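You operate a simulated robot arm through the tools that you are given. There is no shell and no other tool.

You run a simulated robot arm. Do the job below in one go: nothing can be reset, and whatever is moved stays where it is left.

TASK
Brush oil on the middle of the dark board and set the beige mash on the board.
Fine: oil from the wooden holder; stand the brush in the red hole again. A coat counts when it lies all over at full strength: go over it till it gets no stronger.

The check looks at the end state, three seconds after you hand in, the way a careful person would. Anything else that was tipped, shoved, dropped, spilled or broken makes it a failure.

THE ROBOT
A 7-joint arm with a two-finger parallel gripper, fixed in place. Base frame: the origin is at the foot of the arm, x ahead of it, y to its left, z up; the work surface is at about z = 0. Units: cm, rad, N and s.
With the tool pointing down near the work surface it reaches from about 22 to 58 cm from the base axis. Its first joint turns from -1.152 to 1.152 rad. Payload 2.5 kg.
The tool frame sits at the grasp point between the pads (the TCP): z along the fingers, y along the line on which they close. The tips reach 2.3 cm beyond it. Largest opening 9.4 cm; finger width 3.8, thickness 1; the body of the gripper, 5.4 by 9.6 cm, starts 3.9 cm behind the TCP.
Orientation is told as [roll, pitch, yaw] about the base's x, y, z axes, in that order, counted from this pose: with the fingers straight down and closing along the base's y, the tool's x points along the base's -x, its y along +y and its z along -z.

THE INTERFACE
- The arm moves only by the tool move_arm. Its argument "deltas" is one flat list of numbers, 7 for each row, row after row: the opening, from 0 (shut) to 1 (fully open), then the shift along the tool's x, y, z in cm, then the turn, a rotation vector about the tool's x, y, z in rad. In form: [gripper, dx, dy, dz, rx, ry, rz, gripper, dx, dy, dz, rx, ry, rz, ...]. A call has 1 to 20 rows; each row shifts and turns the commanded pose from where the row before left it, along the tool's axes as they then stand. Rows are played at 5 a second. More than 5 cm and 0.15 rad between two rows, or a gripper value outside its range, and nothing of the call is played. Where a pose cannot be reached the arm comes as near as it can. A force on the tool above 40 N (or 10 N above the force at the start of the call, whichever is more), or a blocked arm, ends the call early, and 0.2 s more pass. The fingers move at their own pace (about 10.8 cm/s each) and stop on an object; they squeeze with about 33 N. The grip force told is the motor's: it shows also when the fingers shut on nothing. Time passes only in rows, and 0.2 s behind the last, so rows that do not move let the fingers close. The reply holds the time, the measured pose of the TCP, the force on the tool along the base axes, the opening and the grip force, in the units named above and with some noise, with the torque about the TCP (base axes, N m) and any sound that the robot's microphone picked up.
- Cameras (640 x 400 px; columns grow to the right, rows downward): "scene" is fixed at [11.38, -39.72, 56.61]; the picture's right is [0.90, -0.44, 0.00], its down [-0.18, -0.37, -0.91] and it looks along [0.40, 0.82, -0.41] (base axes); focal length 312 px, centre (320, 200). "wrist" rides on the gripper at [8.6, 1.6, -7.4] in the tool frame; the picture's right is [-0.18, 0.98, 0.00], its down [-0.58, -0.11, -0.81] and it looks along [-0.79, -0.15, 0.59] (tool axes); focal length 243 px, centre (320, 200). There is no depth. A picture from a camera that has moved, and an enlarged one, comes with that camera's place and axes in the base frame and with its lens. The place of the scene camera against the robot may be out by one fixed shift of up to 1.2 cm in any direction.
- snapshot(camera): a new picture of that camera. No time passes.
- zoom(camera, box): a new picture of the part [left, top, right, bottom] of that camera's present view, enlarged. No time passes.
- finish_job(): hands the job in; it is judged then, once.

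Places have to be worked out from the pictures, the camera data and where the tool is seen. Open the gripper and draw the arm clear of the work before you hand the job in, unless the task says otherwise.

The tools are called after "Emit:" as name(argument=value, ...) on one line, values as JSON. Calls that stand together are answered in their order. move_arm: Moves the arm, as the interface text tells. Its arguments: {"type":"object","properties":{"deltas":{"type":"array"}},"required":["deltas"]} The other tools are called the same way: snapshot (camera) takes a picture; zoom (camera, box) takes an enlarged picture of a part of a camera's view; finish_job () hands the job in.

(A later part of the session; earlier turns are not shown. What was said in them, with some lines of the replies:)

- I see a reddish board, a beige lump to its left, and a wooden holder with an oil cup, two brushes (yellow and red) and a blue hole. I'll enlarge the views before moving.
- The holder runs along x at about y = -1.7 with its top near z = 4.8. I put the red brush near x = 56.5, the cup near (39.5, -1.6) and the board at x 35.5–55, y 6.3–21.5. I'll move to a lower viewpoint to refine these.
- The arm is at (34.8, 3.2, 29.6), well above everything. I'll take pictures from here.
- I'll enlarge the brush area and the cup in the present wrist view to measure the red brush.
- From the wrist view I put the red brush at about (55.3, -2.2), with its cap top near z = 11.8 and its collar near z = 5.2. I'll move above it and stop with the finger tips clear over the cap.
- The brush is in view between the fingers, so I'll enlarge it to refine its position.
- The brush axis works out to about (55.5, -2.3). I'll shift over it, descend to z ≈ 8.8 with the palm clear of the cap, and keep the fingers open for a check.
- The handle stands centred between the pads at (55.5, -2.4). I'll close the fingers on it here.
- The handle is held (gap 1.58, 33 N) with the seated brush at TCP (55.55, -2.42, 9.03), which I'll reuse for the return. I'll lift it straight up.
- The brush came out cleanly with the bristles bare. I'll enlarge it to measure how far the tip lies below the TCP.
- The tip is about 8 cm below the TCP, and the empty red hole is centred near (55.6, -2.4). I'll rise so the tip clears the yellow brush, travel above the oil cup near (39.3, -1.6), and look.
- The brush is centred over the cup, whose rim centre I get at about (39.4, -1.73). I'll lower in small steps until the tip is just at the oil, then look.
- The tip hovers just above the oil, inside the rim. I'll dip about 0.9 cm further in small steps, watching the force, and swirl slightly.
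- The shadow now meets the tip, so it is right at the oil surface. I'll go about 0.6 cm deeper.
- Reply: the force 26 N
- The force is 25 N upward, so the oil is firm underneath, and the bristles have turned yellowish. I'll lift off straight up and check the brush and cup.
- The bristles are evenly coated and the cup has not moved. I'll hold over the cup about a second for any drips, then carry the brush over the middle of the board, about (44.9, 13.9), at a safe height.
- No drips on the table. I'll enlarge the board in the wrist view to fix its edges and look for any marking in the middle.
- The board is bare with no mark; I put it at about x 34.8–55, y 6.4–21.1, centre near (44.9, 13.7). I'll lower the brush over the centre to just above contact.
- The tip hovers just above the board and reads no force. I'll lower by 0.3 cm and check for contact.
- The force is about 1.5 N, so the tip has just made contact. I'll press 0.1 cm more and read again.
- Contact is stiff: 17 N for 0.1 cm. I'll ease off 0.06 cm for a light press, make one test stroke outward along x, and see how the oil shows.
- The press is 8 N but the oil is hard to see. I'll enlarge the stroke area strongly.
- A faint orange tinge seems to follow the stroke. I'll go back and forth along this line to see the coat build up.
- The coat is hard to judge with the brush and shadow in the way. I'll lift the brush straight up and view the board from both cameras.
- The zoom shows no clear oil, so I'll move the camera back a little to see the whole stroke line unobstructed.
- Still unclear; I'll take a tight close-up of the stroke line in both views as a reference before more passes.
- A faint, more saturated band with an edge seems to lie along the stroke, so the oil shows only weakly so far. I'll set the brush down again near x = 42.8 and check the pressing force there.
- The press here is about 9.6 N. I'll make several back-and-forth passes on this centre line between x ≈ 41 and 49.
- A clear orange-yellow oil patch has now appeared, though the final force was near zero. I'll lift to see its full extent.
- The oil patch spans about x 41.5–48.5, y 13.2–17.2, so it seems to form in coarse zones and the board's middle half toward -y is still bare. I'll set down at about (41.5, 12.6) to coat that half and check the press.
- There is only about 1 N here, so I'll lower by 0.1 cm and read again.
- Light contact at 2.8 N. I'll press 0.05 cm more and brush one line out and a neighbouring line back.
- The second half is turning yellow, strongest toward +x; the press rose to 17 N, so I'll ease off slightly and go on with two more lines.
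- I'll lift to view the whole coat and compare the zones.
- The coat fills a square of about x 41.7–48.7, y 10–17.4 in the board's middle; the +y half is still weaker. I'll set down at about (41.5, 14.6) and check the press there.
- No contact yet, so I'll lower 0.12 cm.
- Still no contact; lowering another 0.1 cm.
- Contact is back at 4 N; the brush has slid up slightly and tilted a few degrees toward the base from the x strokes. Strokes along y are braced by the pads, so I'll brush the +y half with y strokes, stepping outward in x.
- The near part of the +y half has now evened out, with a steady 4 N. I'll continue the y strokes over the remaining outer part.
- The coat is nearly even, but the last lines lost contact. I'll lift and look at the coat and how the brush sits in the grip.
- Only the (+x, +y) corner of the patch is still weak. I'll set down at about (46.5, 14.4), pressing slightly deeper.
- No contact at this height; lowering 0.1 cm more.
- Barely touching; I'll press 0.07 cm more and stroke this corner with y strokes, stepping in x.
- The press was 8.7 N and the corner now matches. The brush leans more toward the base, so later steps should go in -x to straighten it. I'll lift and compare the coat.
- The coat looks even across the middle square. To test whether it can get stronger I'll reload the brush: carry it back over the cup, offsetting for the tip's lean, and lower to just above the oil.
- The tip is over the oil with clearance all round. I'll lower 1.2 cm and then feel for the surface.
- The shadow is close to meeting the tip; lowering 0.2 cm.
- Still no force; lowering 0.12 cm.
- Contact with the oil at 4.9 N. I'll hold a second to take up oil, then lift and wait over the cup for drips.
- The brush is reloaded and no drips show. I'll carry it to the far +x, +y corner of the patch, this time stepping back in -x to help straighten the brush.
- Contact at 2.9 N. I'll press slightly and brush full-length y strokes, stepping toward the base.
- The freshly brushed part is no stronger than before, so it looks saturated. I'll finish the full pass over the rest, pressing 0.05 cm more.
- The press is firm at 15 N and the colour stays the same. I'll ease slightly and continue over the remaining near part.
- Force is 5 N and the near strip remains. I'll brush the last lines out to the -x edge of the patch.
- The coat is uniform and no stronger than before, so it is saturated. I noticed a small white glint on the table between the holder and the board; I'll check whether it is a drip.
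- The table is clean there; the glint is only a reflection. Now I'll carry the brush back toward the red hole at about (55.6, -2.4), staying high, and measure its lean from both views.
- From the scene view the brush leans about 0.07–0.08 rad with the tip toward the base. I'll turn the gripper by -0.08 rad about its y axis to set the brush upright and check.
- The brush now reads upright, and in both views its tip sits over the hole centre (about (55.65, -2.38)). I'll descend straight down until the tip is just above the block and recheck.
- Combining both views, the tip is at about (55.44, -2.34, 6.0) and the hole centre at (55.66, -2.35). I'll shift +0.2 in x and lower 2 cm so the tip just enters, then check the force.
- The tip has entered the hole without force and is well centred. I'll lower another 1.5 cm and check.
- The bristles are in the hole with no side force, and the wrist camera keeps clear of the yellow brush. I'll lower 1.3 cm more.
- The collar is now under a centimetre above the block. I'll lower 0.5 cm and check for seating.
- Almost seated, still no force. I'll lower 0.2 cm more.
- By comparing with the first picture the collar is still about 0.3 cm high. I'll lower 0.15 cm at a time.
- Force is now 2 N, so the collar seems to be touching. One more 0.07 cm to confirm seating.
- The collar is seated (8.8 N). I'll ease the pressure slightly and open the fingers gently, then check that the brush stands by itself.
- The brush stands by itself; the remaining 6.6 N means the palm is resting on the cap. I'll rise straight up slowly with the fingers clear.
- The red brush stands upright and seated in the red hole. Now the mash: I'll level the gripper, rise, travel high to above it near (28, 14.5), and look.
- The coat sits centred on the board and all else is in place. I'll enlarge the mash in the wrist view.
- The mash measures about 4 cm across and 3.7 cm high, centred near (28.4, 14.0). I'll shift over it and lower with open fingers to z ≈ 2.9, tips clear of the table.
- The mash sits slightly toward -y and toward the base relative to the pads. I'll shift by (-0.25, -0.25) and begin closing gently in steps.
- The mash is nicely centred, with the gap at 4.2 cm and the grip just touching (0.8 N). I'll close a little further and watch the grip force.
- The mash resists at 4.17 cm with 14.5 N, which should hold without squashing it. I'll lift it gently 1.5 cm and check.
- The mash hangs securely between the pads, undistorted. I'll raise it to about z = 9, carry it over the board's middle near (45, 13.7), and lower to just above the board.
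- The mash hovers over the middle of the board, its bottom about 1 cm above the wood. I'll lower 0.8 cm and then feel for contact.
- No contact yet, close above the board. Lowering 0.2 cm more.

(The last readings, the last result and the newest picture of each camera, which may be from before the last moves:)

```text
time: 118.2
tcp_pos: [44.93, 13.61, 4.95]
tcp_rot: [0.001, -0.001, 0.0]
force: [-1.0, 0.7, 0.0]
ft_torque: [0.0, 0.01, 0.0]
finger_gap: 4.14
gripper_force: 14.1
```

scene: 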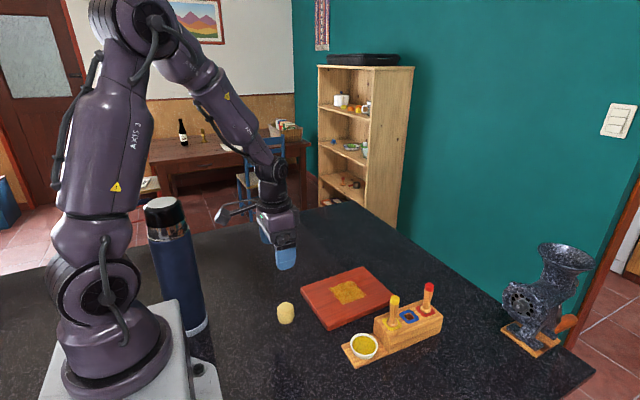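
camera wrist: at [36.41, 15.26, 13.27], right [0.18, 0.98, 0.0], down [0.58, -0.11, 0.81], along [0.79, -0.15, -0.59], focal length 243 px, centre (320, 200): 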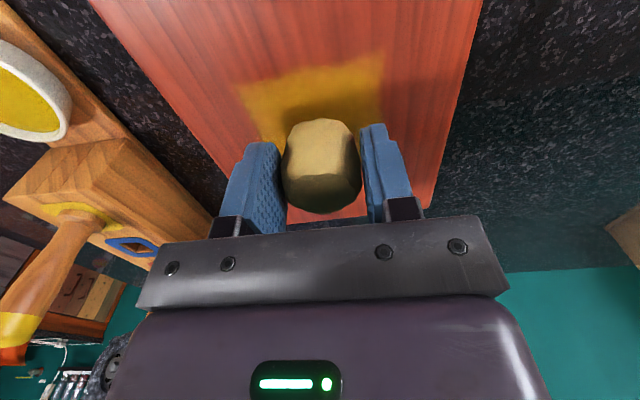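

The force is still about zero. Another 0.15 cm down.

Emit:
move_arm(deltas=[0.42, 0, 0, 0.15, 0, 0, 0, 0.42, 0, 0, 0, 0, 0, 0])

Emit:
zoom(camera="scene", box=[320, 255, 380, 315])

```text
time: 118.8
tcp_pos: [44.95, 13.63, 4.85]
tcp_rot: [0.0, -0.001, -0.002]
force: [-5.6, -3.1, 13.8]
ft_torque: [-0.09, 0.12, -0.01]
finger_gap: 4.14
gripper_force: 14.4
```

```text
6.67 times, centred on (350, 285) of scene
camera zoom: at [11.37, -39.72, 56.61], right [0.9, -0.44, 0.0], down [-0.18, -0.37, -0.91], along [0.4, 0.82, -0.41], focal length 2083 px, centre (120, -367)
```

zoom: 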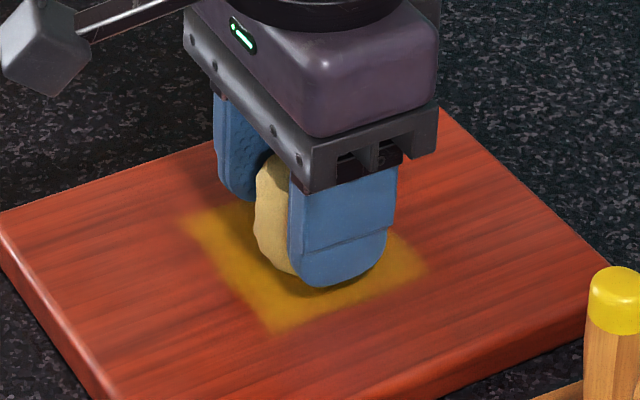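

The mash is down on the board (13.8 N). I'll ease up 0.07 cm and open the fingers gradually.

Emit:
move_arm(deltas=[0.42, 0, 0, -0.07, 0, 0, 0, 0.43, 0, 0, 0, 0, 0, 0, 0.45, 0, 0, 0, 0, 0, 0, 0.5, 0, 0, 0, 0, 0, 0, 0.6, 0, 0, 0, 0, 0, 0, 0.75, 0, 0, 0, 0, 0, 0, 0.75, 0, 0, 0, 0, 0, 0])

Emit:
snapshot(camera="wrist")

Emit:
zoom(camera="scene", box=[320, 255, 380, 315])

```text
time: 120.4
tcp_pos: [45.05, 13.69, 4.74]
tcp_rot: [0.0, 0.0, 0.0]
force: [-0.2, -0.4, 0.3]
ft_torque: [0.0, -0.01, 0.0]
finger_gap: 7.06
gripper_force: 0.2
```

```text
taken
camera wrist: at [36.43, 15.35, 12.23], right [0.18, 0.98, 0.0], down [0.58, -0.11, 0.81], along [0.79, -0.15, -0.59], focal length 243 px, centre (320, 200)
```

wrist: 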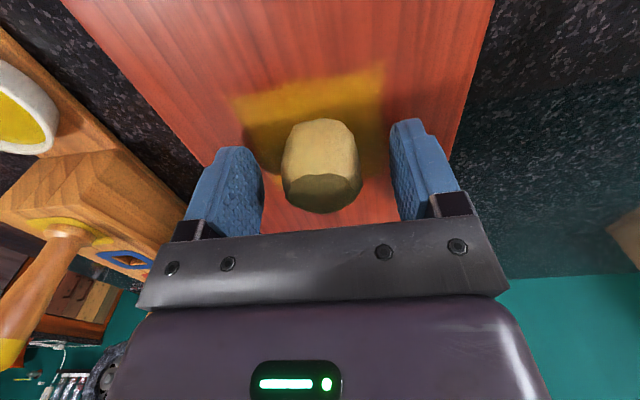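

```text
6.67 times, centred on (350, 285) of scene
camera zoom: at [11.38, -39.72, 56.61], right [0.9, -0.44, 0.0], down [-0.18, -0.37, -0.91], along [0.4, 0.82, -0.41], focal length 2083 px, centre (120, -367)
```

zoom: 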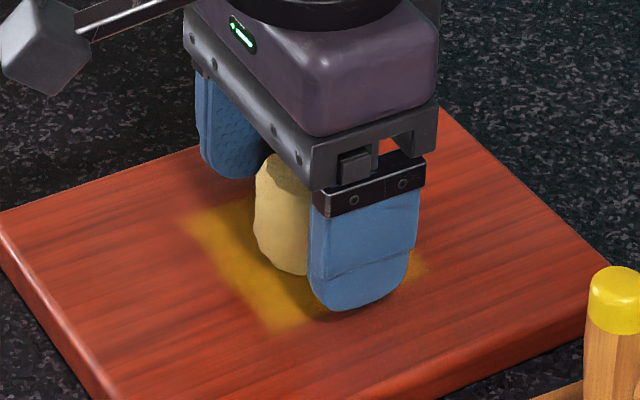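

The mash stands alone and the pads are clear of it. I'll rise straight up, then draw the arm back and to a clear height.

Emit:
move_arm(deltas=[0.75, 0, 0, -0.5, 0, 0, 0, 0.75, 0, 0, -1, 0, 0, 0, 0.75, 0, 0, -2, 0, 0, 0, 0.75, 0, 0, -3, 0, 0, 0, 0.75, 0, 0, -3, 0, 0, 0, 0.8, 0, 0, -3, 0, 0, 0, 0.9, 0, 0, -4, 0, 0, 0, 1, 0, 0, -4, 0, 0, 0, 1, 2, 0, -4, 0, 0, 0, 1, 2.5, 0, -4, 0, 0, 0, 1, 2.5, 0, -3, 0, 0, 0, 1, 2.5, 0, -2, 0, 0, 0, 1, 2.5, 0, 0, 0, 0, 0, 1, 0, 0, 0, 0, 0, 0])

Emit:
snapshot(camera="scene")

Emit:
zoom(camera="scene", box=[300, 255, 400, 322])

Emit:
snapshot(camera="wrist")

```text
time: 123.4
tcp_pos: [32.9, 13.66, 38.35]
tcp_rot: [-0.001, 0.0, -0.001]
force: [0.2, -0.2, 0.0]
ft_torque: [0.0, -0.03, -0.01]
finger_gap: 9.42
gripper_force: 0.1
```

```text
taken
```

scene: 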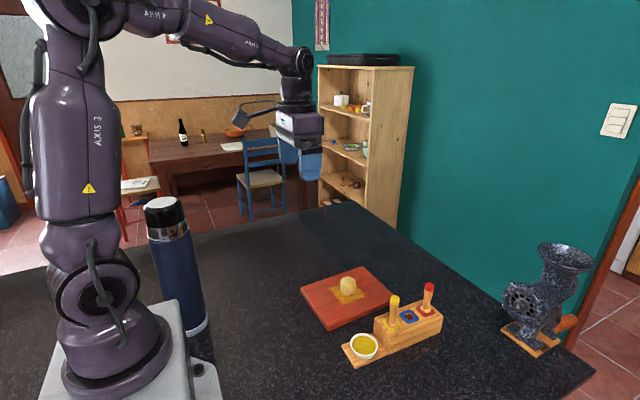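

```text
5.97 times, centred on (350, 288) of scene
camera zoom: at [11.38, -39.72, 56.61], right [0.9, -0.44, 0.0], down [-0.18, -0.37, -0.91], along [0.4, 0.82, -0.41], focal length 1866 px, centre (141, -328)
```

zoom: 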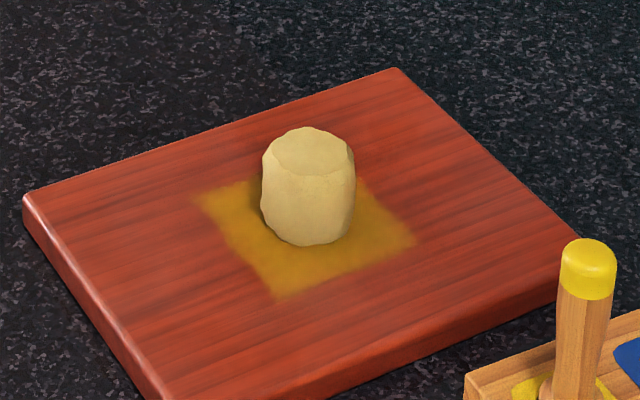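

```text
taken
camera wrist: at [24.24, 15.33, 45.71], right [0.18, 0.98, 0.0], down [0.58, -0.11, 0.81], along [0.79, -0.15, -0.59], focal length 243 px, centre (320, 200)
```

wrist: 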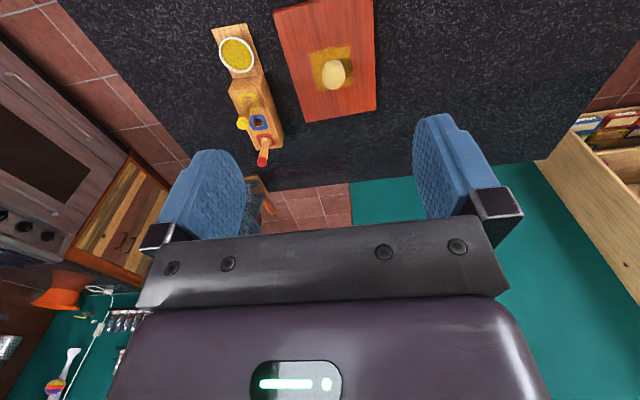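

The mash stands on the oiled middle and the arm is clear. I'll make one last close check of the holder, brush, cup and table for any drips.

Emit:
zoom(camera="scene", box=[335, 275, 455, 370])

Emit:
zoom(camera="wrist", box=[200, 0, 400, 170])

```text
4.21 times, centred on (395, 322) of scene
camera zoom: at [11.38, -39.72, 56.61], right [0.9, -0.44, 0.0], down [-0.18, -0.37, -0.91], along [0.4, 0.82, -0.41], focal length 1316 px, centre (4, -316)
```

zoom: 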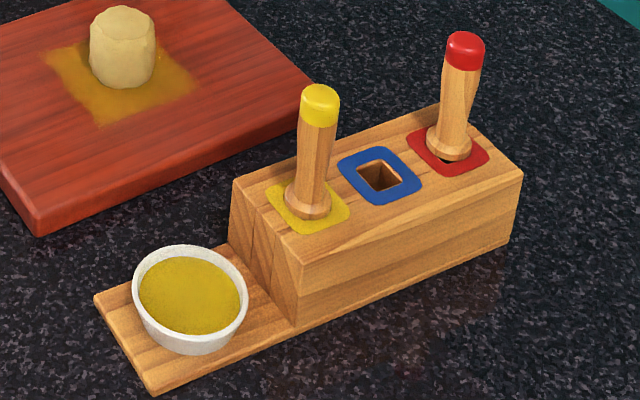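

```text
2.35 times, centred on (300, 85) of wrist
camera zoom: at [24.24, 15.33, 45.71], right [0.18, 0.98, 0.0], down [0.58, -0.11, 0.81], along [0.79, -0.15, -0.59], focal length 571 px, centre (367, 471)
```

zoom: 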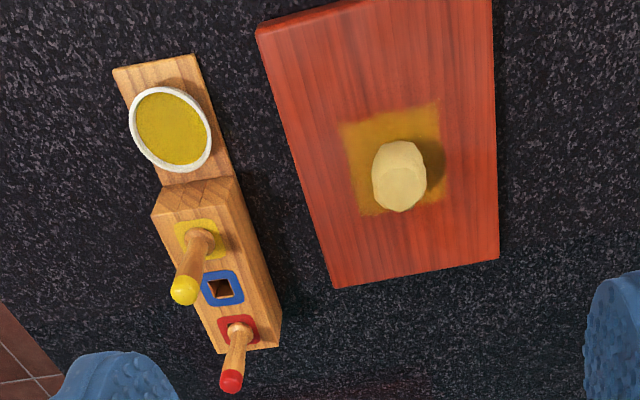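

The oil coat is even, the mash sits on the board, and the red brush stands in the red hole. The cup, the holder and the yellow brush are where they were, the table is clean, and the gripper is open and clear, so I'm handing in.

Emit:
finish_job()

```text
The job is handed in.
```

The middle of the dark board is oiled, the beige mash sits on the board, and the red brush is back upright in the red hole. I've handed the job in; no verdict has come back yet.

- **Oil:** the coat is an even square of about 7 × 7 cm in the middle of the board. I reloaded the brush and went over the whole square again, and it got no stronger.
- **Mash:** I set it on the oiled middle, since the task named no exact spot. It kept its shape and stands on its own.
- **Brush:** it slid up and tilted a little in the grip while brushing. I straightened it before putting it back, and its collar rests on the holder.
- **Everything else:** the last pictures show the cup, the yellow brush, the holder and the board where they were. I saw no drips on the table. The gripper is open and the arm is clear.
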